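You operate a simulated robot arm through the tools that you are given. There is no shell and no other tool.

Carry out the task below with a simulated robot arm. There is one attempt and no reset: what you move stays moved.

TASK
Set the lock ring on the test sieve and tap it home.
Fine: use the mallet and stand it back in its cup.

Only the result counts: the job must be done as asked and must still hold three seconds after the hand-in. Knocking over, shifting, dropping, spilling or breaking anything else fails it.

THE ROBOT
A 7-joint arm with a two-finger parallel gripper, fixed in place. Base frame: the origin is at the foot of the arm, x ahead of it, y to its left, z up; the work surface is at about z = 0.78. Lengths are in m, angles in degrees, forces in N, time in s.
With the tool pointing down near the work surface it reaches from about 0.46 to 0.92 m from the base axis. Its first joint turns from -115.0 to 115.0 degrees. Payload 3.91 kg.
The TCP is the grasp point between the finger pads, 0.03 m short of the fingertips. In the tool frame z runs along the fingers and y along their closing line. Largest opening 0.11 m; finger width 0.02, thickness 0.01; the body of the gripper, 0.048 by 0.112 m, starts 0.055 m behind the TCP.
Orientation is that of the tool frame in the base frame, as a unit quaternion [x, y, z, w]. With the fingers straight down and closing along the base's y, the tool's x points along the base's -x, its y along +y and its z along -z.

THE INTERFACE
- The arm moves only by the tool jog_arm. Its argument "deltas" is a list of rows, each a list of 7 numbers: the shift along the base's x, y, z in m, then the turn, a rotation vector about the base's x, y, z in degrees, then the gripper command, from -1 (fully open) to 1 (shut), values between in proportion. In form: [[tx, ty, tz, rx, ry, rz, grip], ...]. A call has 1 to 20 rows; each row shifts and turns the commanded pose from where the row before left it. Each row takes 0.2 s and may step no farther than 0.05 m and 8.6 degrees from the row before; otherwise, or with a gripper value out of range, the whole call is refused. Where a pose cannot be reached the arm comes as near as it can. A force on the tool above 50 N (or 10 N above the force at the start of the call, whichever is more), or a blocked arm, ends the call early, and 0.2 s more pass. Each finger travels about 0.153 m/s and halts on what it meets, pressing with about 44 N; the grip force reading is that of the motor and also rises with nothing between the fingers. The clock runs only during rows and for 0.2 s after the last one: add rows that do not move to give the fingers time. The reply holds the time, the measured pose of the TCP, the force on the tool along the base axes, the opening and the grip force, in the units named above and with some noise, with the torque about the TCP (base axes, N m) and any sound that the robot's microphone picked up.
- Cameras (640 x 400 px; columns grow to the right, rows downward): "scene" is fixed at [0.2319, 0.6434, 1.404]; the picture's right is [-0.73, -0.68, 0.00], its down [-0.41, 0.44, -0.80] and it looks along [0.54, -0.58, -0.60] (base axes); focal length 323 px, centre (320, 200). "wrist" rides on the gripper at [0.072, 0.017, -0.103] in the tool frame; the picture's right is [-0.23, 0.97, 0.00], its down [-0.76, -0.18, -0.62] and it looks along [-0.61, -0.14, 0.78] (tool axes); focal length 222 px, centre (320, 200).
- grab_frame(camera): a new picture of that camera. No time passes.
- move_column(by): slides the trunk up (or, below 0, down) by that many m; the arm rides with it, the base frame stays. It gives what a move gives, with no picture.
- measure_at(camera, pixels): for up to 12 pixels [column, row] of the newest picture of that camera ("zoom" is the newest enlarged one), the place [x, y, z] in the base frame of the surface seen there, good to about 0.002 m, but the place of the scene camera against the robot may be out by one fixed shift of up to 0.025 m in any direction. No time passes.
- close_up(camera, box): a new picture of the part [left, top, right, bottom] of that camera's present view, enlarged. No time passes.
- job_done(): hands the job in; it is judged then, once.

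Leave the gripper open and the arm clear of the work at the hand-in unless told otherwise.

The tools are called after "Emit:" as name(argument=value, ...) on one line, values as JSON. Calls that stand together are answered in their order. jog_arm: Moves the arm, as the interface text tells. Its arguments: {"type":"object","properties":{"deltas":{"type":"array"}},"required":["deltas"]} The other tools are called the same way: move_column (by) slides the trunk up or down; grab_frame (camera) takes a picture; measure_at (camera, pixels) gives the place of the surface under pixels of a picture; close_up (camera, box) takes an enlarged picture of a part of a camera's view; job_done () hands the job in.

At the start:

```text
t: 0.0
position: [0.3399, 0.3412, 1.2117]
tcp_rot: [0.0, 1.0, 0.0, 0.0]
wrist_force: [0.5, 0.5, 0.3]
moment: [0.01, -0.02, 0.01]
gripper_width: 0.1101
grasp_force: 0.0
trunk travel left (down, up): [-0.725, 0.265]
```

scene: 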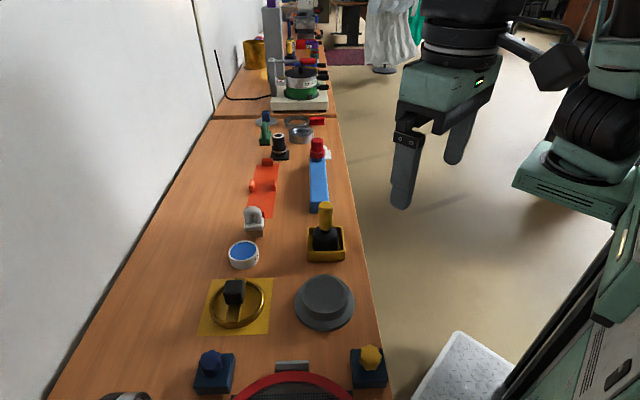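
wrist: 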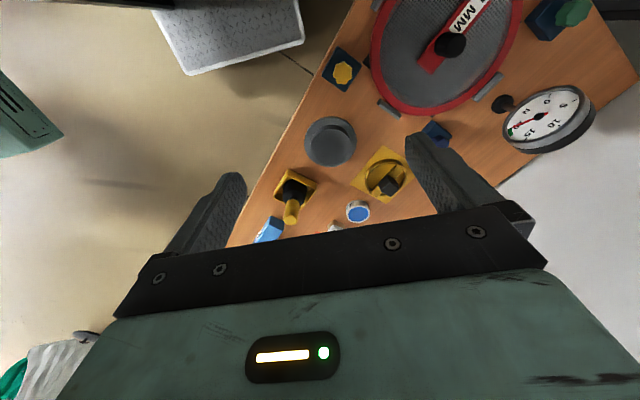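

I see a bench with several items: a brass ring-like thing on a yellow square, a grey disk, a yellow-handled tool in a yellow cup, and a red-rimmed dial. I'll look closer before moving anything.

Emit:
close_up(camera="scene", box=[180, 180, 400, 400])

Emit:
close_up(camera="scene", box=[220, 20, 360, 200])

Emit:
close_up(camera="wrist", box=[220, 0, 620, 250])

```text
1.82 times, centred on (290, 290) of scene
```

zoom: 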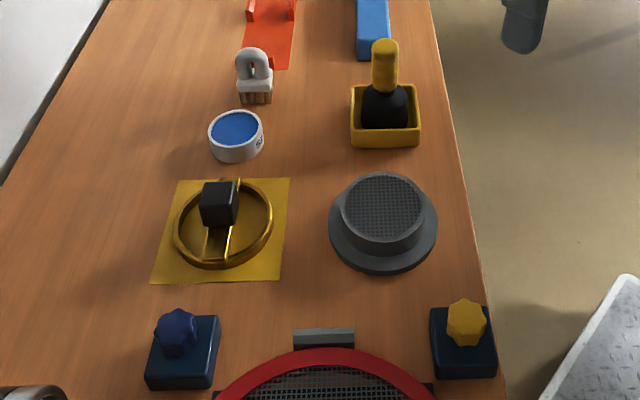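

```text
2.22 times, centred on (290, 110) of scene
```

zoom: 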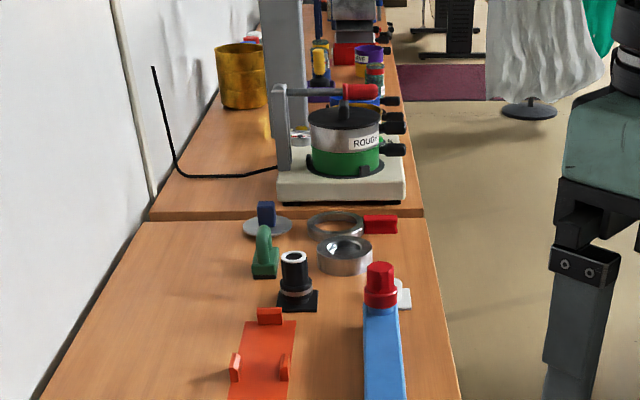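

```text
1.60 times, centred on (420, 125) of wrist
```

zoom: 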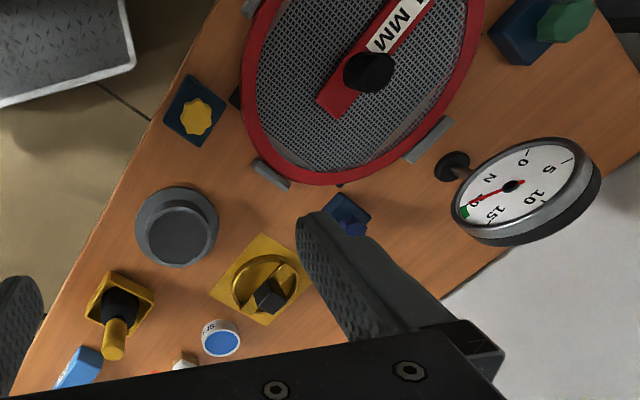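

The grey meshed item looks like the test sieve. The brass ring with its black grip, on the yellow mat, looks like the lock ring, and the yellow-handled tool in the yellow cup looks like the mallet. Next I'll measure their positions in a fresh wrist picture: sieve at (330,140), ring at (380,175), mallet at (293,195). I'll do the same in the scene picture.

Emit:
grab_frame(camera="wrist")

Emit:
measure_at(camera="wrist", pixels=[[330, 140], [312, 140], [365, 195], [388, 187], [291, 211], [293, 195], [312, 180], [357, 212], [345, 73], [436, 134], [380, 150], [300, 130]])

Emit:
grab_frame(camera="scene")

Emit:
measure_at(camera="scene", pixels=[[325, 292], [326, 210], [326, 236], [325, 258], [235, 285], [215, 315], [262, 305], [240, 318], [244, 252], [310, 320], [345, 320], [280, 270]])

```text
taken
```

wrist: 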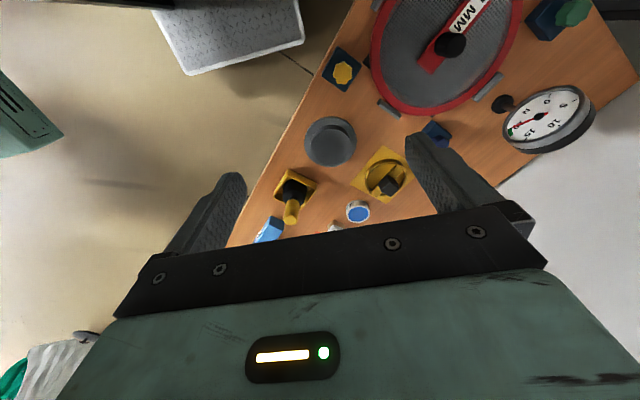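

```text
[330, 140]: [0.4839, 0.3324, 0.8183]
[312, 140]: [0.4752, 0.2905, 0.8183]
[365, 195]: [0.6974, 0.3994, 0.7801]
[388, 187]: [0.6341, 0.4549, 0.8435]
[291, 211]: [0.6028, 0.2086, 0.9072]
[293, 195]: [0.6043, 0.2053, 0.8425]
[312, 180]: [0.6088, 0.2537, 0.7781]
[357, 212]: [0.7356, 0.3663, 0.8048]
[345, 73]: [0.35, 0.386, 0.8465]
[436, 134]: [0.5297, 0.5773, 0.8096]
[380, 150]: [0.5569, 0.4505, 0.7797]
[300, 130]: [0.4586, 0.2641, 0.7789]
```

```text
taken
```

scene: 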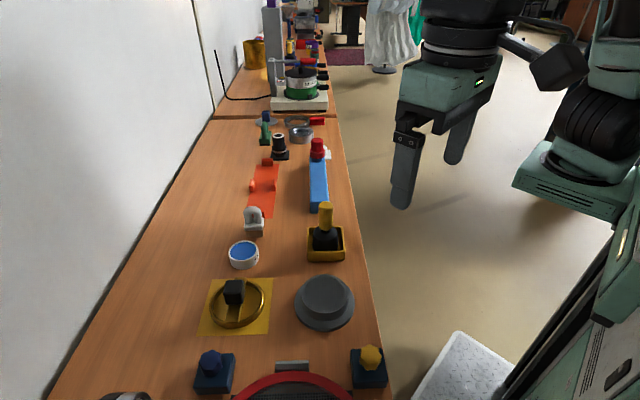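

```text
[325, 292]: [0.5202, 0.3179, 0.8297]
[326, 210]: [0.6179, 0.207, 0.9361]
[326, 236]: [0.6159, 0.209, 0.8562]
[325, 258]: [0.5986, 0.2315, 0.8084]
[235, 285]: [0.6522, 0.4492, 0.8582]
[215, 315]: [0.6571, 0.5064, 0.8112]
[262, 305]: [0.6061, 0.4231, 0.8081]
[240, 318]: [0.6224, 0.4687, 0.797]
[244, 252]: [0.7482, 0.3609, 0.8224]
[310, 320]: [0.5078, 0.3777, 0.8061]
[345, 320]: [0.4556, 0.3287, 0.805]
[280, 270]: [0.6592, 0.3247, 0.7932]
```

The two cameras agree apart from a fixed shift of roughly 1.5 cm in the scene camera. There is also a large red-rimmed meshed disc with an "MM" label near the arm, so I need to be sure which item is the test sieve. I'll zoom in on both.

Emit:
close_up(camera="wrist", box=[340, 0, 620, 175])

Emit:
close_up(camera="wrist", box=[260, 100, 460, 240])

Emit:
close_up(camera="scene", box=[190, 260, 370, 372])

Emit:
measure_at(camera="wrist", pixels=[[410, 80], [450, 45], [466, 15], [515, 20], [430, 108], [375, 50], [490, 87], [388, 106], [545, 115], [503, 103], [345, 50], [360, 62]])

```text
2.29 times, centred on (480, 88) of wrist
```

zoom: 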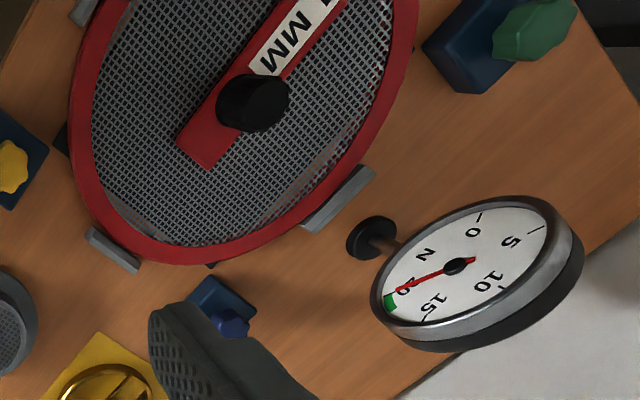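

```text
2.86 times, centred on (360, 170) of wrist
```

zoom: 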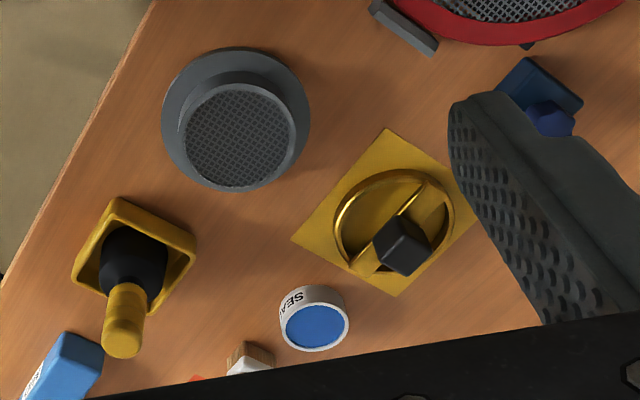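

```text
3.56 times, centred on (280, 316) of scene
```

zoom: 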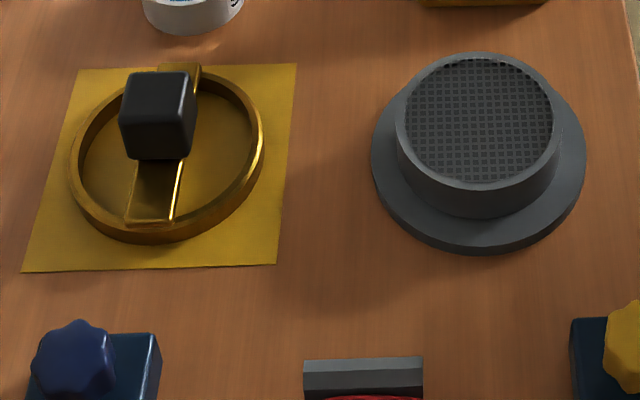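

```text
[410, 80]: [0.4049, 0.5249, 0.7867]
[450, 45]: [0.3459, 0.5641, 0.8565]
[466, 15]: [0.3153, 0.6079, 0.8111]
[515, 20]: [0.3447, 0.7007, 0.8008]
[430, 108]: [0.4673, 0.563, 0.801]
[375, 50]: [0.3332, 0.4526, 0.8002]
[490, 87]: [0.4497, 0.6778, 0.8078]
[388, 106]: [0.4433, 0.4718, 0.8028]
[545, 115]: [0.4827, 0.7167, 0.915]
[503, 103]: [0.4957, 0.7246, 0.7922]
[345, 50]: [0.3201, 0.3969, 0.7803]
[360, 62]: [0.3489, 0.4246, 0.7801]
```

The small grey sieve has a round collar standing on a flange, and the brass ring looks sized to fit over that collar. I'll move to about (0.50, 0.38, 1.10) in open air above everything for a better look.

Emit:
jog_arm(deltas=[[0.032, 0.008, -0.022, 0, 0, 0, -1], [0.032, 0.008, -0.022, 0, 0, 0, -1], [0.032, 0.008, -0.022, 0, 0, 0, -1], [0.032, 0.008, -0.022, 0, 0, 0, -1], [0.032, 0.008, -0.022, 0, 0, 0, -1], [0, 0, 0, 0, 0, 0, -1], [0, 0, 0, 0, 0, 0, -1]])

Emit:
grab_frame(camera="wrist")

Emit:
grab_frame(camera="scene")

```text
t: 1.6
position: [0.5009, 0.3799, 1.1016]
tcp_rot: [-0.001, 1.0, 0.0, 0.001]
wrist_force: [-0.3, 0.1, -0.9]
moment: [0.01, -0.01, 0.02]
gripper_width: 0.1098
grasp_force: 0.0
trunk travel left (down, up): [-0.725, 0.265]
```

```text
taken
```

wrist: 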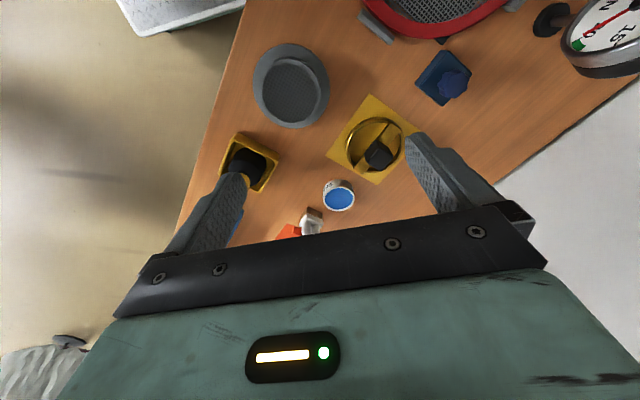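

```text
taken
```

scene: 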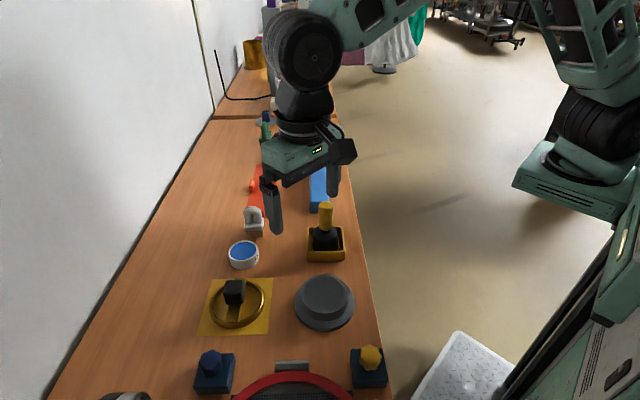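

The arm went where it was sent. I'll zoom in on the ring at (375,145) and the sieve at (290,88), and measure their features.

Emit:
close_up(camera="wrist", box=[325, 90, 437, 160])

Emit:
measure_at(camera="zoom", pixels=[[310, 360], [280, 300], [360, 320], [310, 160], [200, 220], [130, 340], [460, 350], [420, 200], [280, 420], [200, 300], [440, 260], [250, 35]])

Emit:
close_up(camera="wrist", box=[220, 35, 348, 115])

```text
5.71 times, centred on (381, 125) of wrist
```

zoom: 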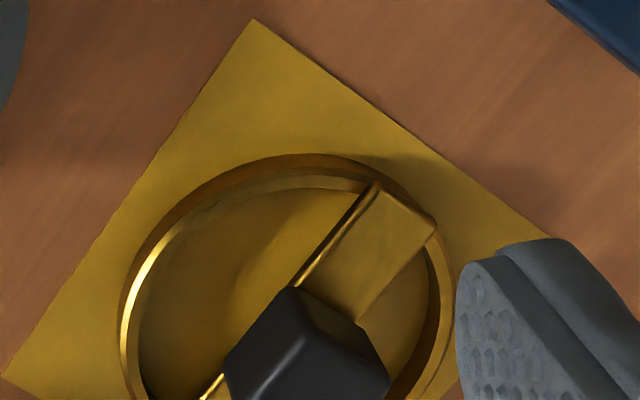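

```text
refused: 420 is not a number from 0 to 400
```

```text
5.00 times, centred on (284, 75) of wrist
```

zoom: 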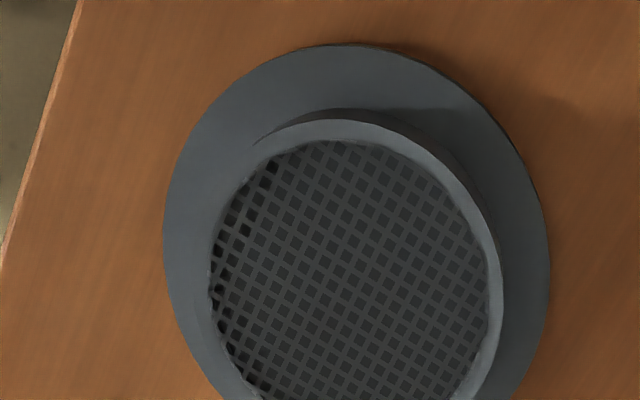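

The bottom of the ring was cut off in that close-up. I'll move forward to about (0.62, 0.38, 1.10) so the camera looks more steeply down on both parts, then measure.

Emit:
jog_arm(deltas=[[0.03, 0, 0, 0, 0, 0, -1], [0.03, 0, 0, 0, 0, 0, -1], [0.03, 0, 0, 0, 0, 0, -1], [0.03, 0, 0, 0, 0, 0, -1], [0, 0, 0, 0, 0, 0, -1], [0, 0, 0, 0, 0, 0, -1]])

Emit:
grab_frame(camera="wrist")

```text
t: 3.0
position: [0.62, 0.3809, 1.1011]
tcp_rot: [0.0, 1.0, 0.001, 0.0]
wrist_force: [-0.1, 0.5, 0.4]
moment: [-0.02, -0.03, 0.02]
gripper_width: 0.1101
grasp_force: 0.2
trunk travel left (down, up): [-0.725, 0.265]
```

```text
taken
```

wrist: 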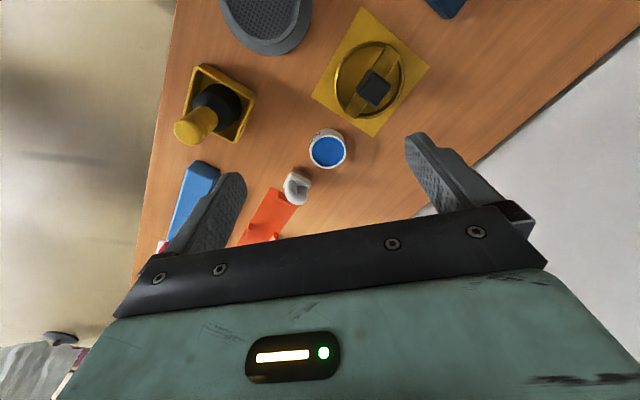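

The ring is now fully visible around (370,78). I'll zoom in on it and measure the rim, bar and knob.

Emit:
close_up(camera="wrist", box=[302, 30, 438, 115])

```text
4.71 times, centred on (370, 72) of wrist
```

zoom: 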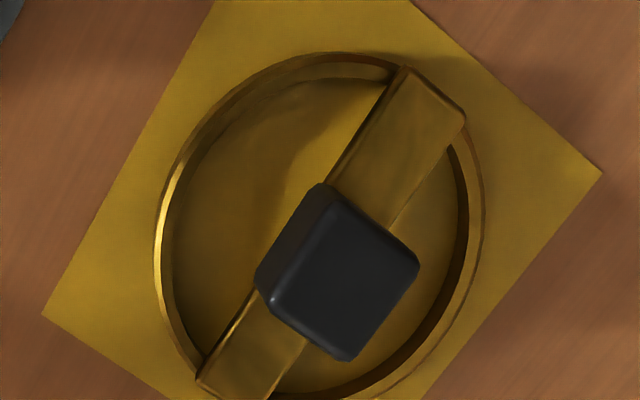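

Emit:
measure_at(camera="zoom", pixels=[[340, 275], [335, 200], [405, 265], [345, 345], [270, 290], [430, 110], [240, 370], [163, 240], [478, 220], [310, 62], [410, 80], [455, 125]])

Emit:
measure_at(camera="zoom", pixels=[[330, 205], [412, 262], [350, 340], [205, 375], [275, 385], [250, 150], [420, 340], [395, 150], [220, 200], [590, 172], [55, 312], [420, 20]])

Emit:
measure_at(camera="wrist", pixels=[[193, 128], [215, 105], [200, 70], [180, 115], [250, 98], [235, 138], [270, 20], [265, 50], [300, 40], [325, 150], [295, 190], [200, 180]])

```text
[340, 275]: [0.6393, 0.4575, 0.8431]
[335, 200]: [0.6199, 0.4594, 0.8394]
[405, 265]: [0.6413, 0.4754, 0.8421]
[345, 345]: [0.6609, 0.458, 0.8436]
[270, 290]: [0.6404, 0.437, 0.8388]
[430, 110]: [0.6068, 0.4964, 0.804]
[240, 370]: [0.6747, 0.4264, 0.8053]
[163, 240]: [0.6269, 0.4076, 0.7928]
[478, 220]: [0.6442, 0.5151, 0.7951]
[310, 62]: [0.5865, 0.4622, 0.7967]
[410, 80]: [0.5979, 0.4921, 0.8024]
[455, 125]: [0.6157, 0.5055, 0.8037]
```

```text
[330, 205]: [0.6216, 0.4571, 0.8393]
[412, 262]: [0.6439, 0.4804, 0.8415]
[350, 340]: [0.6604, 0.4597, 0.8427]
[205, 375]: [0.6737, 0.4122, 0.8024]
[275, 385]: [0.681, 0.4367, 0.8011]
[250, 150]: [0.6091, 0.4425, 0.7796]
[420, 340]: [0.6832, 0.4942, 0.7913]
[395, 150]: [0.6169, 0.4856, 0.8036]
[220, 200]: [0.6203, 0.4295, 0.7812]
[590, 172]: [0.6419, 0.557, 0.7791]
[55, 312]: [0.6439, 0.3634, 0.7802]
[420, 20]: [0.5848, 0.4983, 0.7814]
```

```text
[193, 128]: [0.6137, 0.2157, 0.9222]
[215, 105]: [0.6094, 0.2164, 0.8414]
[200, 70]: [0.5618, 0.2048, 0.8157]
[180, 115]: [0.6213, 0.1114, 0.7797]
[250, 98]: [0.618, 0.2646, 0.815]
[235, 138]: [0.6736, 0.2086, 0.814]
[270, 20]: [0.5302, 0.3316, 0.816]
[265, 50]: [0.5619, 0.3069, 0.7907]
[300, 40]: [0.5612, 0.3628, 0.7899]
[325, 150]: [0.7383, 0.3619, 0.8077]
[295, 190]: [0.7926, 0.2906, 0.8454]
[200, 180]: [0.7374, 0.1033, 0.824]
```

The ring's centre is about (0.640, 0.460), its outer radius is about 0.054, and its bar top is at 0.804. The knob is about 0.03 square, turned about 45°, from 0.804 to 0.843. Next I'll look at the sieve from (0.58, 0.31, 1.10).

Emit:
jog_arm(deltas=[[-0.02, -0.035, 0, 0, 0, 0, -1], [-0.02, -0.035, 0, 0, 0, 0, -1], [0, 0, 0, 0, 0, 0, -1], [0, 0, 0, 0, 0, 0, -1]])

Emit:
grab_frame(camera="wrist")

```text
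t: 4.0
position: [0.5803, 0.3111, 1.1012]
tcp_rot: [0.0, 1.0, 0.0, 0.0]
wrist_force: [0.4, 0.2, -0.2]
moment: [0.02, -0.01, -0.02]
gripper_width: 0.11
grasp_force: 0.1
trunk travel left (down, up): [-0.725, 0.265]
```

```text
taken
```

wrist: 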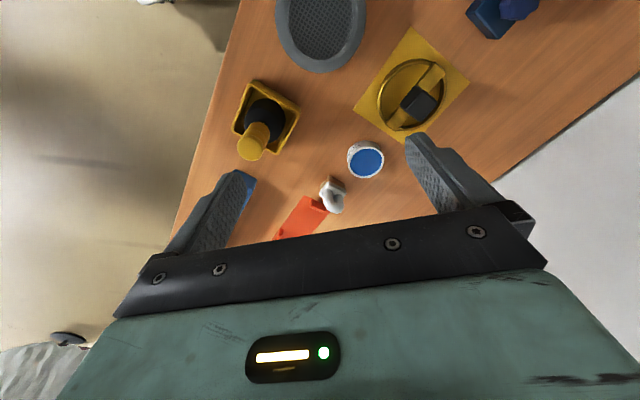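

The sieve is cut off at the top edge of the picture, so I'll back off 0.04 m in x.

Emit:
jog_arm(deltas=[[-0.04, 0, 0, 0, 0, 0, -1], [0, 0, 0, 0, 0, 0, -1], [0, 0, 0, 0, 0, 0, -1]])

Emit:
close_up(camera="wrist", box=[240, 0, 400, 100])

```text
t: 4.8
position: [0.5408, 0.3097, 1.1031]
tcp_rot: [0.001, 1.0, 0.0, 0.0]
wrist_force: [-0.6, -0.5, 1.2]
moment: [-0.01, 0.01, -0.02]
gripper_width: 0.1098
grasp_force: 0.0
trunk travel left (down, up): [-0.725, 0.265]
```

```text
4.00 times, centred on (320, 50) of wrist
```

zoom: 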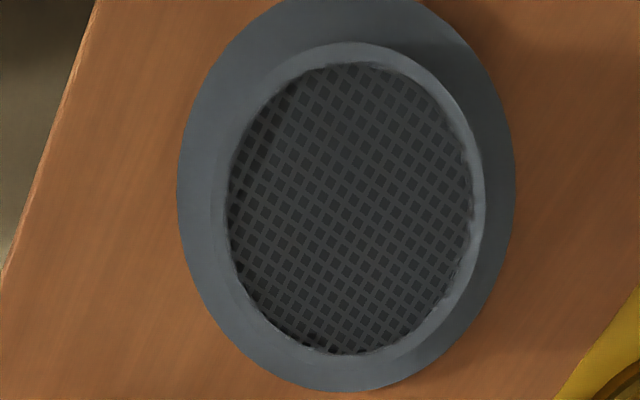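

Now I'll measure the collar's rim, wall and flange points in this zoom.

Emit:
measure_at(camera="zoom", pixels=[[350, 205], [365, 46], [480, 210], [218, 200], [335, 358], [450, 110], [265, 85], [240, 300], [440, 310], [180, 180], [513, 190], [345, 388]])

Emit:
measure_at(camera="zoom", pixels=[[210, 200], [214, 230], [206, 180], [330, 366], [330, 374], [488, 210], [492, 230], [222, 250], [228, 140], [190, 200], [500, 250], [350, 60]])

```text
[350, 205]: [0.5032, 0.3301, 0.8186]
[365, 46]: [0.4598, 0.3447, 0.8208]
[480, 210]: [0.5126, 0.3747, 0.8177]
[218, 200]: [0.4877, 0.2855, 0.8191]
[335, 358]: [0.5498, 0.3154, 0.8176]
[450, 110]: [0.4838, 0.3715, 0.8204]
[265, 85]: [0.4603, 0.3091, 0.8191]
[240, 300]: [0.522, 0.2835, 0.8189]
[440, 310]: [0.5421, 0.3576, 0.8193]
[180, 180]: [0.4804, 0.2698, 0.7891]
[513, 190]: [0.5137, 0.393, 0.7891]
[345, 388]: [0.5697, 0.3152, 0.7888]
```

```text
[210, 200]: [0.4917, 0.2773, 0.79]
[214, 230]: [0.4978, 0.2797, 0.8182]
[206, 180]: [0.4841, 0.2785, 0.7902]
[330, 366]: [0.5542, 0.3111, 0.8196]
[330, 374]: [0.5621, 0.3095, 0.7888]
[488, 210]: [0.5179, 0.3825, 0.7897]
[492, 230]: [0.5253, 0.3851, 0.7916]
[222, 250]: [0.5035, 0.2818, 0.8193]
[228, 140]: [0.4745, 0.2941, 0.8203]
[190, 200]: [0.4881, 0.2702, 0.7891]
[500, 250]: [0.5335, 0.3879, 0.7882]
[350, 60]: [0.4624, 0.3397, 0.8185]
```

The collar's top is at z ≈ 0.819, its centre about (0.506, 0.328) and its radius about 0.049. The flange is at 0.789. The fit will be tight, so I'll go lower to (0.52, 0.325, 0.96), well clear of the mallet, and measure more precisely.

Emit:
jog_arm(deltas=[[-0.005, 0.004, -0.036, 0, 0, 0, -1], [-0.005, 0.004, -0.036, 0, 0, 0, -1], [-0.005, 0.004, -0.036, 0, 0, 0, -1], [-0.005, 0.003, -0.035, 0, 0, 0, -1], [0, 0, 0, 0, 0, 0, -1], [0, 0, 0, 0, 0, 0, -1]])

Emit:
grab_frame(camera="wrist")

```text
t: 6.2
position: [0.5204, 0.3263, 0.9574]
tcp_rot: [-0.001, 1.0, 0.0, 0.0]
wrist_force: [1.7, 1.2, 0.0]
moment: [-0.01, 0.01, 0.02]
gripper_width: 0.1102
grasp_force: 0.0
trunk travel left (down, up): [-0.725, 0.265]
```

```text
taken
```

wrist: 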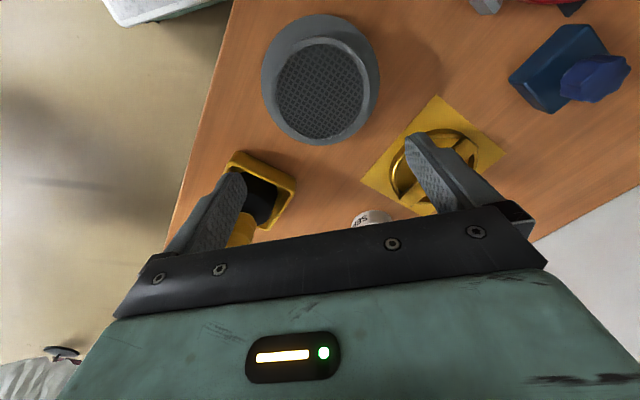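

Emit:
close_up(camera="wrist", box=[224, 5, 416, 150])

```text
2.76 times, centred on (320, 78) of wrist
```

zoom: 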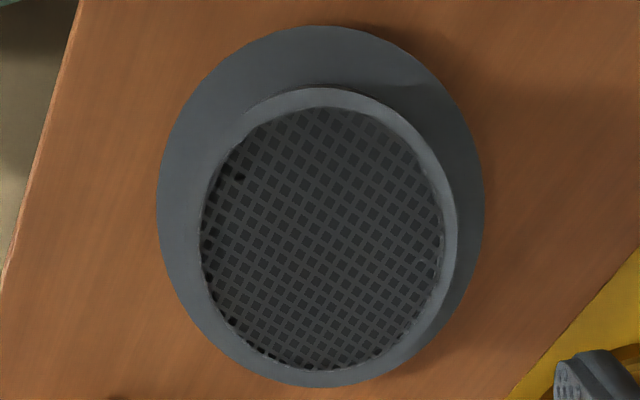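

I'll measure rim-edge points all around the collar: right (455,235), top (325,90), left (200,240), bottom (310,378) and the diagonals.

Emit:
measure_at(camera="zoom", pixels=[[454, 235], [457, 235], [325, 89], [325, 86], [198, 235], [194, 235], [315, 378], [315, 384], [420, 140], [425, 137], [230, 140], [224, 138]])

Emit:
measure_at(camera="zoom", pixels=[[428, 330], [433, 334], [438, 338], [218, 325], [213, 328], [208, 331], [460, 235], [464, 235], [158, 200], [483, 200], [318, 27], [325, 230]])

```text
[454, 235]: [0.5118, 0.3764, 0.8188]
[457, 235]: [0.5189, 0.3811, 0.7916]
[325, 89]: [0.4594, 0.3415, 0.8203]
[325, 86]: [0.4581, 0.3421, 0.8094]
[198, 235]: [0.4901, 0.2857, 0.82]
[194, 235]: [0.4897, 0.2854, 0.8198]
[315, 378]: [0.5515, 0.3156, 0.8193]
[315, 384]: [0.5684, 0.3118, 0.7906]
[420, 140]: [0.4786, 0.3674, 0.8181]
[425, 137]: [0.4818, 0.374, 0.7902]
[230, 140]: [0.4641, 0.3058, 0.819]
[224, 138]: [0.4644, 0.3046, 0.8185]
```

```text
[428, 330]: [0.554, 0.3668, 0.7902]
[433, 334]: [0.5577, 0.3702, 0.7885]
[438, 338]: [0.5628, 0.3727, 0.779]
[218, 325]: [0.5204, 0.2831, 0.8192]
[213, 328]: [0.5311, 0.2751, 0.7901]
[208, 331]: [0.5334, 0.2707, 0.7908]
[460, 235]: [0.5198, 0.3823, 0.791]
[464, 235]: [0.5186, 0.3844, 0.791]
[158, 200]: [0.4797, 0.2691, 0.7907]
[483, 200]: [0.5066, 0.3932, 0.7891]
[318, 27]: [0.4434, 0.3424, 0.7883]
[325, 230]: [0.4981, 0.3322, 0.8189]
```

The sieve collar fits a centre of (0.506, 0.3275) with radius about 0.049. The knob is about 46° off the axes and the bar is narrower than the knob, so I'll grip across the bar with the fingertips just above it. I'll go over the ring and turn -46.3° about z.

Emit:
jog_arm(deltas=[[0.02, 0.022, 0, 0, 0, -7.72, -1], [0.02, 0.022, 0, 0, 0, -7.72, -1], [0.02, 0.022, 0, 0, 0, -7.72, -1], [0.02, 0.022, 0, 0, 0, -7.72, -1], [0.02, 0.022, 0, 0, 0, -7.72, -1], [0.02, 0.023, 0, 0, 0, -7.7, -1], [0, 0, 0, 0, 0, 0, -1], [0, 0, 0, 0, 0, 0, -1]])

Emit:
grab_frame(camera="wrist")

```text
t: 8.0
position: [0.6391, 0.4582, 0.9599]
tcp_rot: [0.394, 0.919, 0.001, 0.001]
wrist_force: [-0.1, -0.1, 0.0]
moment: [0.01, 0.04, 0.01]
gripper_width: 0.1099
grasp_force: 0.1
trunk travel left (down, up): [-0.725, 0.265]
```

```text
taken
```

wrist: 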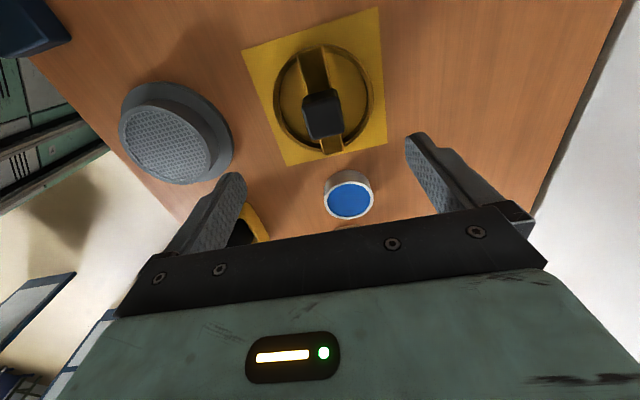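

The turn reads 46.4° and the ring sits at (323,98). I'll zoom in for fine measurements of the ring, knob and inner edge.

Emit:
close_up(camera="wrist", box=[240, 30, 400, 170])

```text
2.86 times, centred on (320, 100) of wrist
```

zoom: 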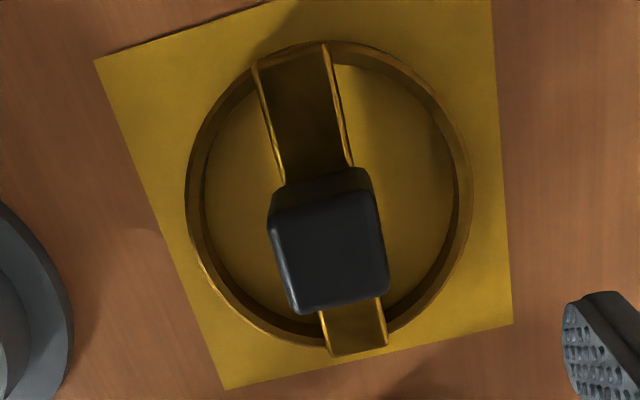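

I'll measure the knob's corners, the bar's edges and ends, and the ring's outer and inner edges.

Emit:
measure_at(camera="zoom", pixels=[[276, 210], [374, 194], [385, 288], [300, 306], [330, 250], [288, 60], [356, 340], [258, 68], [325, 46], [335, 352], [384, 343], [320, 185]])

Emit:
measure_at(camera="zoom", pixels=[[187, 200], [190, 200], [202, 180], [470, 180], [466, 180], [455, 180], [295, 335], [290, 330], [225, 290], [212, 110], [440, 110], [435, 300]])

Emit:
measure_at(camera="zoom", pixels=[[206, 180], [210, 180], [450, 180], [445, 180], [460, 180], [440, 260], [450, 265], [230, 105], [220, 108], [395, 80], [405, 72], [270, 325]])

```text
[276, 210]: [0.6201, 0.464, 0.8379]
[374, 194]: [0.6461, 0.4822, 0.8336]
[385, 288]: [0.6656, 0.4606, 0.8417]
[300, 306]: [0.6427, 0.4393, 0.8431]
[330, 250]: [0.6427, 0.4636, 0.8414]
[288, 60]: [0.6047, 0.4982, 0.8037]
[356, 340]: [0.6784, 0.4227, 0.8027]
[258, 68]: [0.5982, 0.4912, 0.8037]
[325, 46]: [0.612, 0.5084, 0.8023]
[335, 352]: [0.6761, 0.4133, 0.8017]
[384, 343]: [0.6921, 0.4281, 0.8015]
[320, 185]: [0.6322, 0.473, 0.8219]
```

```text
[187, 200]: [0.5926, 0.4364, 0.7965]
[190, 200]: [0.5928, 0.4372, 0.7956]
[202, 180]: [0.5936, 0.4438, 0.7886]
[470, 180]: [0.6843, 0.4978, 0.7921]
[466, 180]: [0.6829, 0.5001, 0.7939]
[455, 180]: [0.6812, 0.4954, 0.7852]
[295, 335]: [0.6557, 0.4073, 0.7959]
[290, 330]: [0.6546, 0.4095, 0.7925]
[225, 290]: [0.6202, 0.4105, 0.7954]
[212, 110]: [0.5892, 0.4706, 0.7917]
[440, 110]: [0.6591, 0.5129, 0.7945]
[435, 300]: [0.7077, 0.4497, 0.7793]
```

```text
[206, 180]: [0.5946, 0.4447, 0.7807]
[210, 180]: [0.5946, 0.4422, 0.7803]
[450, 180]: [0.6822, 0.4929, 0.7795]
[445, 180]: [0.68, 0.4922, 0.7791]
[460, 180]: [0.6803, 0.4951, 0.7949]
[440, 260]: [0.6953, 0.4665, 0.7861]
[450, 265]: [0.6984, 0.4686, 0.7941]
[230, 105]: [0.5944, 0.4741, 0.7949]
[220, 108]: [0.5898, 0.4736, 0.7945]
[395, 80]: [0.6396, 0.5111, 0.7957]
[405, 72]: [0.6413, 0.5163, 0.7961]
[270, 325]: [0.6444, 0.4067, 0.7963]
```

The ring centre comes out around (0.642, 0.460) with outer radius 0.055 and inner about 0.0503. That leaves about 1 mm of clearance on the collar. I'll lower to about z 0.88, which keeps the fingertips above the knob top, and check centring.

Emit:
jog_arm(deltas=[[0.002, 0.001, -0.026, 0, 0, 0, -1], [0, 0, -0.026, 0, 0, 0, -1], [0, 0, -0.026, 0, 0, 0, -1], [0, 0, 0, 0, 0, 0, -1], [0, 0, 0, 0, 0, 0, -1]])

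Emit:
grab_frame(camera="wrist")

```text
t: 9.2
position: [0.6428, 0.46, 0.8812]
tcp_rot: [0.393, 0.92, 0.0, 0.0]
wrist_force: [-0.1, 0.2, 0.2]
moment: [-0.03, -0.01, 0.0]
gripper_width: 0.1102
grasp_force: 0.0
trunk travel left (down, up): [-0.725, 0.265]
```

```text
taken
```

wrist: 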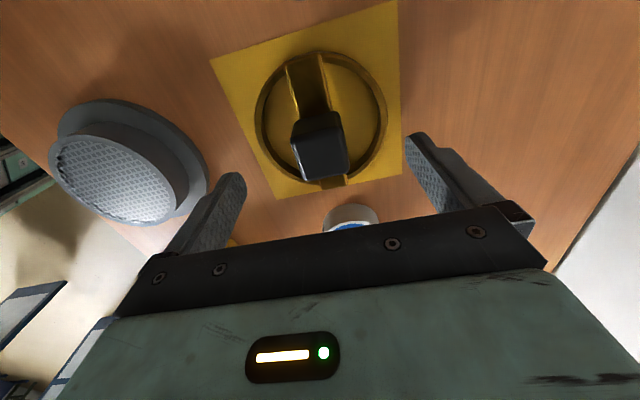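

The knob sits between the fingers at (320,145). I'll zoom in and measure its top corners once more.

Emit:
close_up(camera="wrist", box=[264, 90, 376, 200])

Emit:
measure_at(camera="wrist", pixels=[[258, 120], [386, 105], [318, 145], [300, 130], [335, 125], [345, 165], [305, 175], [322, 52], [283, 72], [375, 80], [260, 105], [385, 125]])

```text
3.64 times, centred on (320, 145) of wrist
```

zoom: 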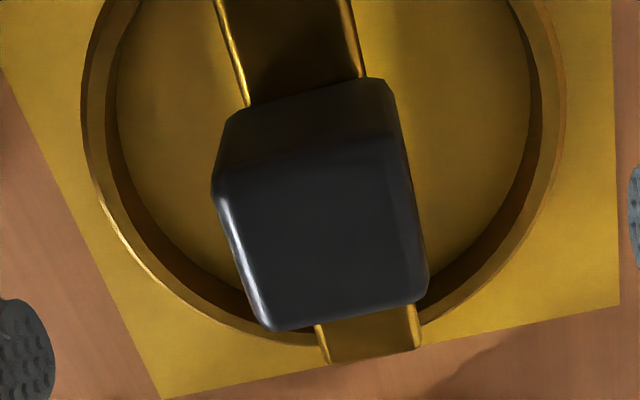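

```text
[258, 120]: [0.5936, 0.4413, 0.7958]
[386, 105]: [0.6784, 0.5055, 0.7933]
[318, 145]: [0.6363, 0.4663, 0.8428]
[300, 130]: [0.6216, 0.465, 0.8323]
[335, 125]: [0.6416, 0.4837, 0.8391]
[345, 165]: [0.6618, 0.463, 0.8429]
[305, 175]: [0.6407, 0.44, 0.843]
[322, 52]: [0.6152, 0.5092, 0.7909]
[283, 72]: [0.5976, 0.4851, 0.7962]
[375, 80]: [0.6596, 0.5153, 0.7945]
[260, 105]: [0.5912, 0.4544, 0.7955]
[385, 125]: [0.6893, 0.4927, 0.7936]
```

The knob's centre reads about (0.6415, 0.461), so the gripper is lined up. I'll lower to z ≈ 0.837, which puts the fingertips 4 mm above the bar, and then close.

Emit:
jog_arm(deltas=[[0, 0.001, -0.015, 0, 0, 0, -1], [0, 0, -0.015, 0, 0, 0, -1], [0, 0, -0.0137, 0, 0, 0, -1], [0, 0, 0, 0, 0, 0, -1], [0, 0, 0, 0, 0, 0, -1]])

```text
t: 10.4
position: [0.6411, 0.4592, 0.8377]
tcp_rot: [0.393, 0.92, 0.0, 0.0]
wrist_force: [1.0, -0.1, 0.3]
moment: [0.0, 0.01, -0.01]
gripper_width: 0.11
grasp_force: 0.1
trunk travel left (down, up): [-0.725, 0.265]
```

There was no contact on the way down and the position reads (0.641, 0.459, 0.838). I'll close on the knob now.

Emit:
jog_arm(deltas=[[0, 0, 0, 0, 0, 0, -0.2], [0, 0, 0, 0, 0, 0, 0.3], [0, 0, 0, 0, 0, 0, 0.6], [0, 0, 0, 0, 0, 0, 1], [0, 0, 0, 0, 0, 0, 1], [0, 0, 0, 0, 0, 0, 1]])

Emit:
grab_frame(camera="wrist")

```text
t: 11.8
position: [0.6406, 0.459, 0.838]
tcp_rot: [0.393, 0.92, 0.0, 0.0]
wrist_force: [0.4, -0.5, 2.3]
moment: [0.11, 0.18, -0.01]
gripper_width: 0.0379
grasp_force: 43.8
trunk travel left (down, up): [-0.725, 0.265]
```

```text
taken
```

wrist: 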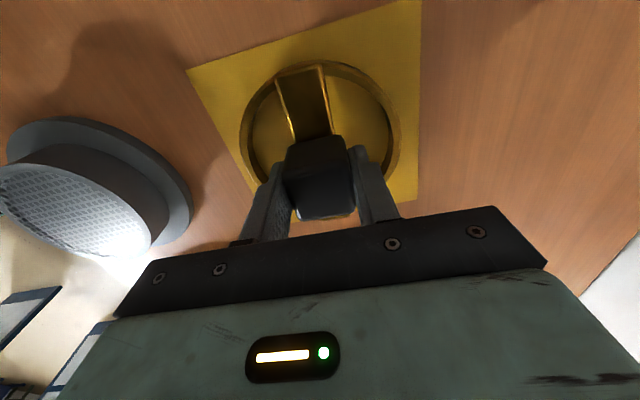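

The gripper stopped at 0.038 m with 44 N, a bit wider than I estimated for the knob. I'll zoom in to check how it is seated before lifting.

Emit:
close_up(camera="wrist", box=[230, 100, 410, 230])

Emit:
close_up(camera="scene", box=[180, 220, 300, 345])

```text
3.08 times, centred on (320, 165) of wrist
```

zoom: 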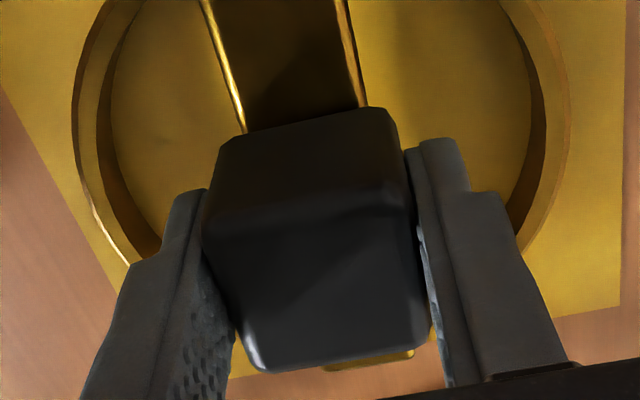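

```text
3.20 times, centred on (240, 282) of scene
```

zoom: 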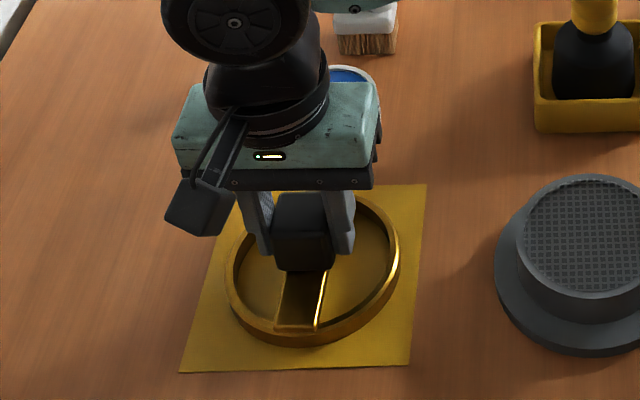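

The knob sits flat between the pads. I'll lift 3 cm slowly and check the load and that the ring comes up level.

Emit:
jog_arm(deltas=[[0, 0, 0.005, 0, 0, 0, 1], [0, 0, 0.01, 0, 0, 0, 1], [0, 0, 0.015, 0, 0, 0, 1], [0, 0, 0, 0, 0, 0, 1], [0, 0, 0, 0, 0, 0, 1]])

Emit:
grab_frame(camera="wrist")

Emit:
close_up(camera="scene", box=[180, 200, 300, 345])

```text
t: 13.0
position: [0.6413, 0.4607, 0.8692]
tcp_rot: [0.392, 0.92, 0.0, 0.0]
wrist_force: [-0.4, -2.2, 2.7]
moment: [-0.34, 0.22, 0.03]
gripper_width: 0.0374
grasp_force: 43.8
trunk travel left (down, up): [-0.725, 0.265]
```

```text
taken
```

wrist: 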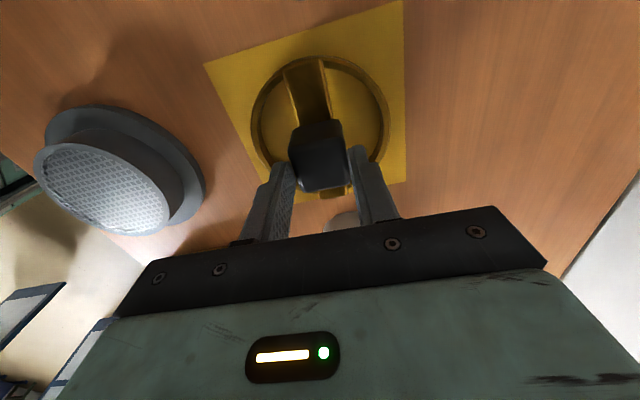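

```text
2.76 times, centred on (240, 272) of scene
```

zoom: 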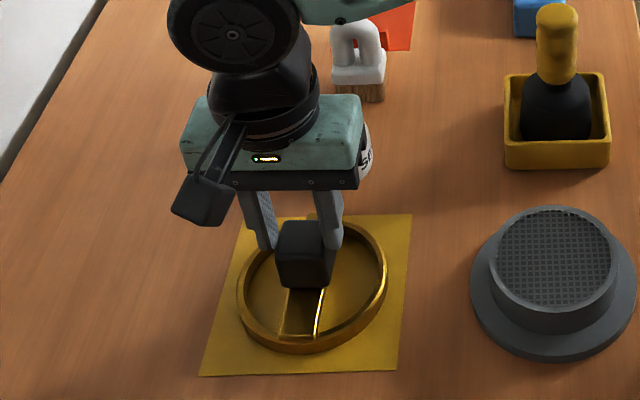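

The ring seems to have stayed on the mat while the fingers slid up the knob. I'll measure the current height of the knob top, bar and rim to confirm.

Emit:
close_up(camera="wrist", box=[230, 50, 410, 230])

Emit:
measure_at(camera="wrist", pixels=[[318, 135], [325, 175], [310, 100], [258, 140], [386, 125], [300, 75], [360, 75], [345, 215], [215, 75], [370, 160], [270, 200], [400, 170]])

```text
2.22 times, centred on (320, 140) of wrist
```

zoom: 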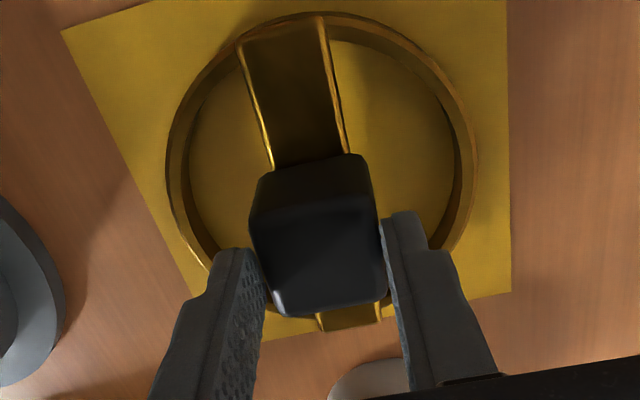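

```text
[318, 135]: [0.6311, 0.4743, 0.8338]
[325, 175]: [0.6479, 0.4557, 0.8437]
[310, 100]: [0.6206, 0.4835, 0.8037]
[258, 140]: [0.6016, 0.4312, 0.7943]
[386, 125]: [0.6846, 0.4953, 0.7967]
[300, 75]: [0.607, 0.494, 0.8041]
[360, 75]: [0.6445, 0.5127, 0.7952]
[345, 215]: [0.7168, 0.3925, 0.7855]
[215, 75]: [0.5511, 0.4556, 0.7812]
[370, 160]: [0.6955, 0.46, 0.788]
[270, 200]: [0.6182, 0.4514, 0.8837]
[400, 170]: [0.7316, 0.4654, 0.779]
```

The ring didn't move; the fingers slid up the knob. I'll open, go down about 8 mm deeper than before so the fingertips straddle the narrower bar, and grip again. Then I'll test-lift just 3 mm and read the force.

Emit:
jog_arm(deltas=[[0, 0, 0, 0, 0, 0, -0.3], [0, 0, 0, 0, 0, 0, -0.3], [0, 0, -0.015, 0, 0, 0, -0.3], [0, 0, -0.015, 0, 0, 0, -0.3], [0, 0, -0.009, 0, 0, 0, -0.3], [0, 0, 0, 0, 0, 0, -0.3], [0, 0, 0, 0, 0, 0, 0.2], [0, 0, 0, 0, 0, 0, 1], [0, 0, 0, 0, 0, 0, 1], [0, 0, 0, 0, 0, 0, 1], [0, 0, 0, 0, 0, 0, 1]])

Emit:
close_up(camera="wrist", box=[230, 80, 410, 230])

Emit:
close_up(camera="scene", box=[180, 220, 300, 345])

```text
t: 15.4
position: [0.6401, 0.4583, 0.8286]
tcp_rot: [0.393, 0.919, 0.0, 0.001]
wrist_force: [0.1, -0.3, 0.6]
moment: [0.01, 0.09, 0.02]
gripper_width: 0.0377
grasp_force: 43.7
trunk travel left (down, up): [-0.725, 0.265]
```

```text
2.67 times, centred on (320, 155) of wrist
```

zoom: 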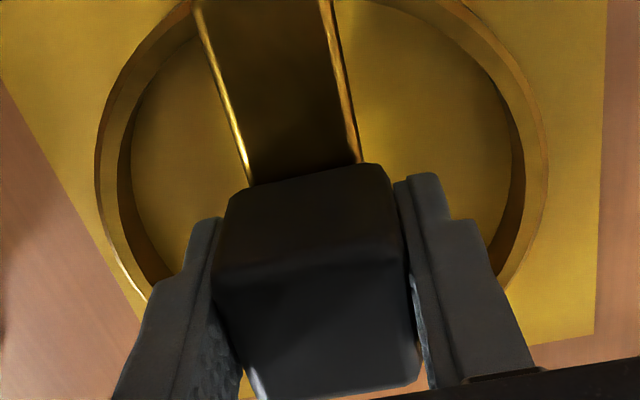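

```text
3.20 times, centred on (240, 282) of scene
```

zoom: 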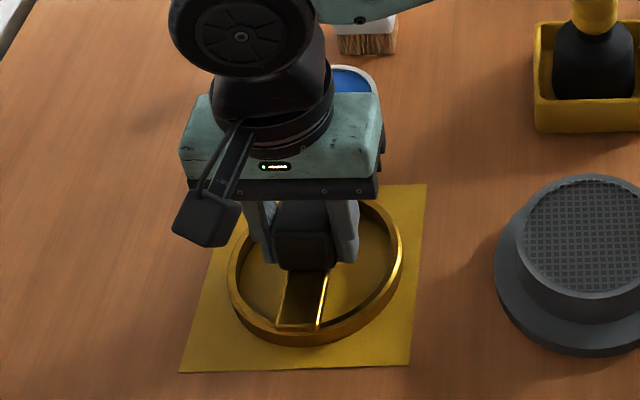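

It is gripped deeper now, at width 0.0377 and 44 N. I'll test-lift 3 mm and read the vertical force.

Emit:
jog_arm(deltas=[[0, 0, 0.001, 0, 0, 0, 1], [0, 0, 0.001, 0, 0, 0, 1], [0, 0, 0.001, 0, 0, 0, 1]])

Emit:
close_up(camera="wrist", box=[230, 80, 410, 230])

```text
t: 16.2
position: [0.64, 0.458, 0.83]
tcp_rot: [0.393, 0.919, 0.0, 0.0]
wrist_force: [0.6, 0.1, 1.1]
moment: [-0.01, 0.0, 0.05]
gripper_width: 0.0376
grasp_force: 44.4
trunk travel left (down, up): [-0.725, 0.265]
```

```text
2.67 times, centred on (320, 155) of wrist
```

zoom: 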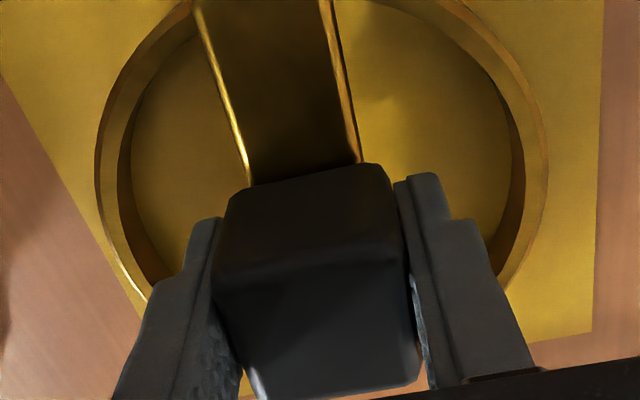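

The knob kept its place in the fingers while the mat dropped slightly in view, so it is lifting this time. I'll raise another 15 mm gently.

Emit:
jog_arm(deltas=[[0, 0, 0.003, 0, 0, 0, 1], [0, 0, 0.004, 0, 0, 0, 1], [0, 0, 0.004, 0, 0, 0, 1], [0, 0, 0.004, 0, 0, 0, 1], [0, 0, 0, 0, 0, 0, 1]])

Emit:
close_up(camera="wrist", box=[230, 50, 410, 230])

Emit:
close_up(camera="scene", box=[180, 200, 300, 345])

```text
t: 17.4
position: [0.6406, 0.4609, 0.846]
tcp_rot: [0.393, 0.92, 0.0, 0.0]
wrist_force: [0.2, -0.5, -1.9]
moment: [0.04, -0.01, 0.0]
gripper_width: 0.0374
grasp_force: 43.8
trunk travel left (down, up): [-0.725, 0.265]
```

```text
2.22 times, centred on (320, 140) of wrist
```

zoom: 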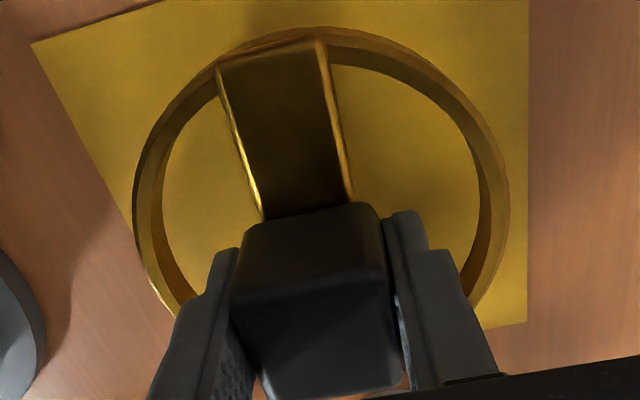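

```text
2.76 times, centred on (240, 272) of scene
```

zoom: 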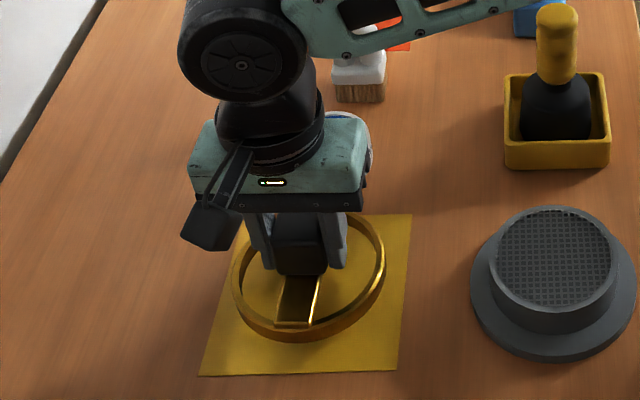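

The ring is off the mat and level, with about 2 N hanging on the tool. The first slip suggests a marginal grip, so I'll keep motions gentle. I'll lift 5 cm in small steps.

Emit:
jog_arm(deltas=[[0, 0, 0.003, 0, 0, 0, 1], [0, 0, 0.005, 0, 0, 0, 1], [0, 0, 0.007, 0, 0, 0, 1], [0, 0, 0.007, 0, 0, 0, 1], [0, 0, 0.007, 0, 0, 0, 1], [0, 0, 0.007, 0, 0, 0, 1], [0, 0, 0.007, 0, 0, 0, 1], [0, 0, 0.005, 0, 0, 0, 1], [0, 0, 0.002, 0, 0, 0, 1], [0, 0, 0, 0, 0, 0, 1], [0, 0, 0, 0, 0, 0, 1]])

Emit:
grab_frame(camera="wrist")

Emit:
grab_frame(camera="scene")

```text
t: 19.8
position: [0.6419, 0.4603, 0.897]
tcp_rot: [0.394, 0.919, 0.0, -0.001]
wrist_force: [0.4, 0.4, -2.4]
moment: [0.01, 0.03, -0.02]
gripper_width: 0.0375
grasp_force: 43.7
trunk travel left (down, up): [-0.725, 0.265]
```

```text
taken
```

wrist: 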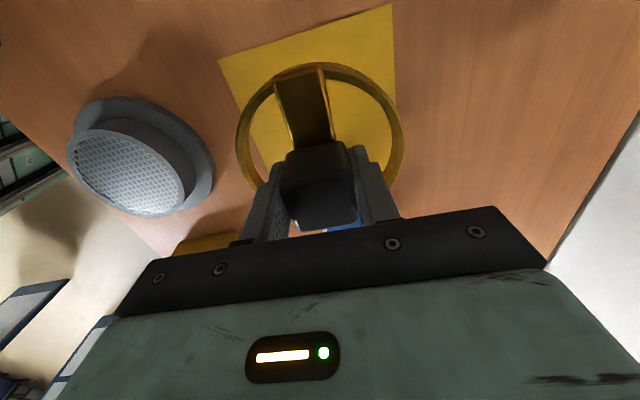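

```text
taken
```

scene: 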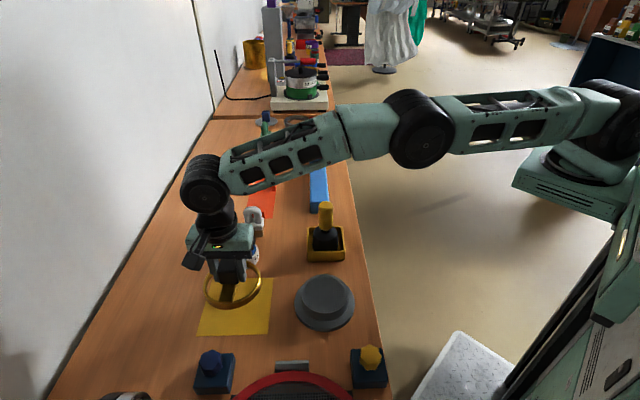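

Now I'll measure the held ring relative to the gripper: rim and bar points around (320,130), plus the knob top.

Emit:
close_up(camera="wrist", box=[224, 50, 416, 230])

```text
2.22 times, centred on (320, 140) of wrist
```

zoom: 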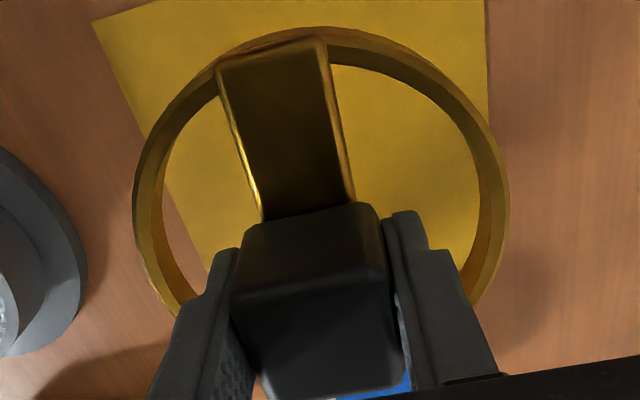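

Emit:
measure_at(camera="zoom", pixels=[[138, 195], [505, 190], [205, 78], [400, 48], [160, 285], [493, 255], [222, 62], [322, 44], [180, 105], [465, 100], [268, 55], [310, 235]])

Emit:
measure_at(camera="zoom", pixels=[[140, 230], [506, 215], [150, 150], [490, 145], [352, 32], [425, 62], [245, 215], [375, 210], [320, 300], [270, 390], [400, 385], [385, 275]])

```text
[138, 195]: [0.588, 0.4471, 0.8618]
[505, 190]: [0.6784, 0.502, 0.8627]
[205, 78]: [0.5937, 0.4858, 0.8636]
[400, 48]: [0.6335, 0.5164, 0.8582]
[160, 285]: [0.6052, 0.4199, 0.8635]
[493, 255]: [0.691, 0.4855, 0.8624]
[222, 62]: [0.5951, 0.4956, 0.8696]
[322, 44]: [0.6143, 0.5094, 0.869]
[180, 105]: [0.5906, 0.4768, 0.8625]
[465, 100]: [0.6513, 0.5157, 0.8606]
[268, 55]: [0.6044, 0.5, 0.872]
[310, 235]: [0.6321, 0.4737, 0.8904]
```

```text
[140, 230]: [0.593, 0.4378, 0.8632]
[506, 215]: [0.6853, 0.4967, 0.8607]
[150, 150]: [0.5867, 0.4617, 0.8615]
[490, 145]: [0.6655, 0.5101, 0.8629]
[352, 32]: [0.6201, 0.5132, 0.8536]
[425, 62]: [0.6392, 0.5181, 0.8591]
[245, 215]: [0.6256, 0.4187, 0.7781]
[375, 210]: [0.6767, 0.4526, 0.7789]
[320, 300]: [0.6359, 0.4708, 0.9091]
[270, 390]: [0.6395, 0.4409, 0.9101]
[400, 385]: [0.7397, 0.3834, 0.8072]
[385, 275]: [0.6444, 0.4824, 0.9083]
```

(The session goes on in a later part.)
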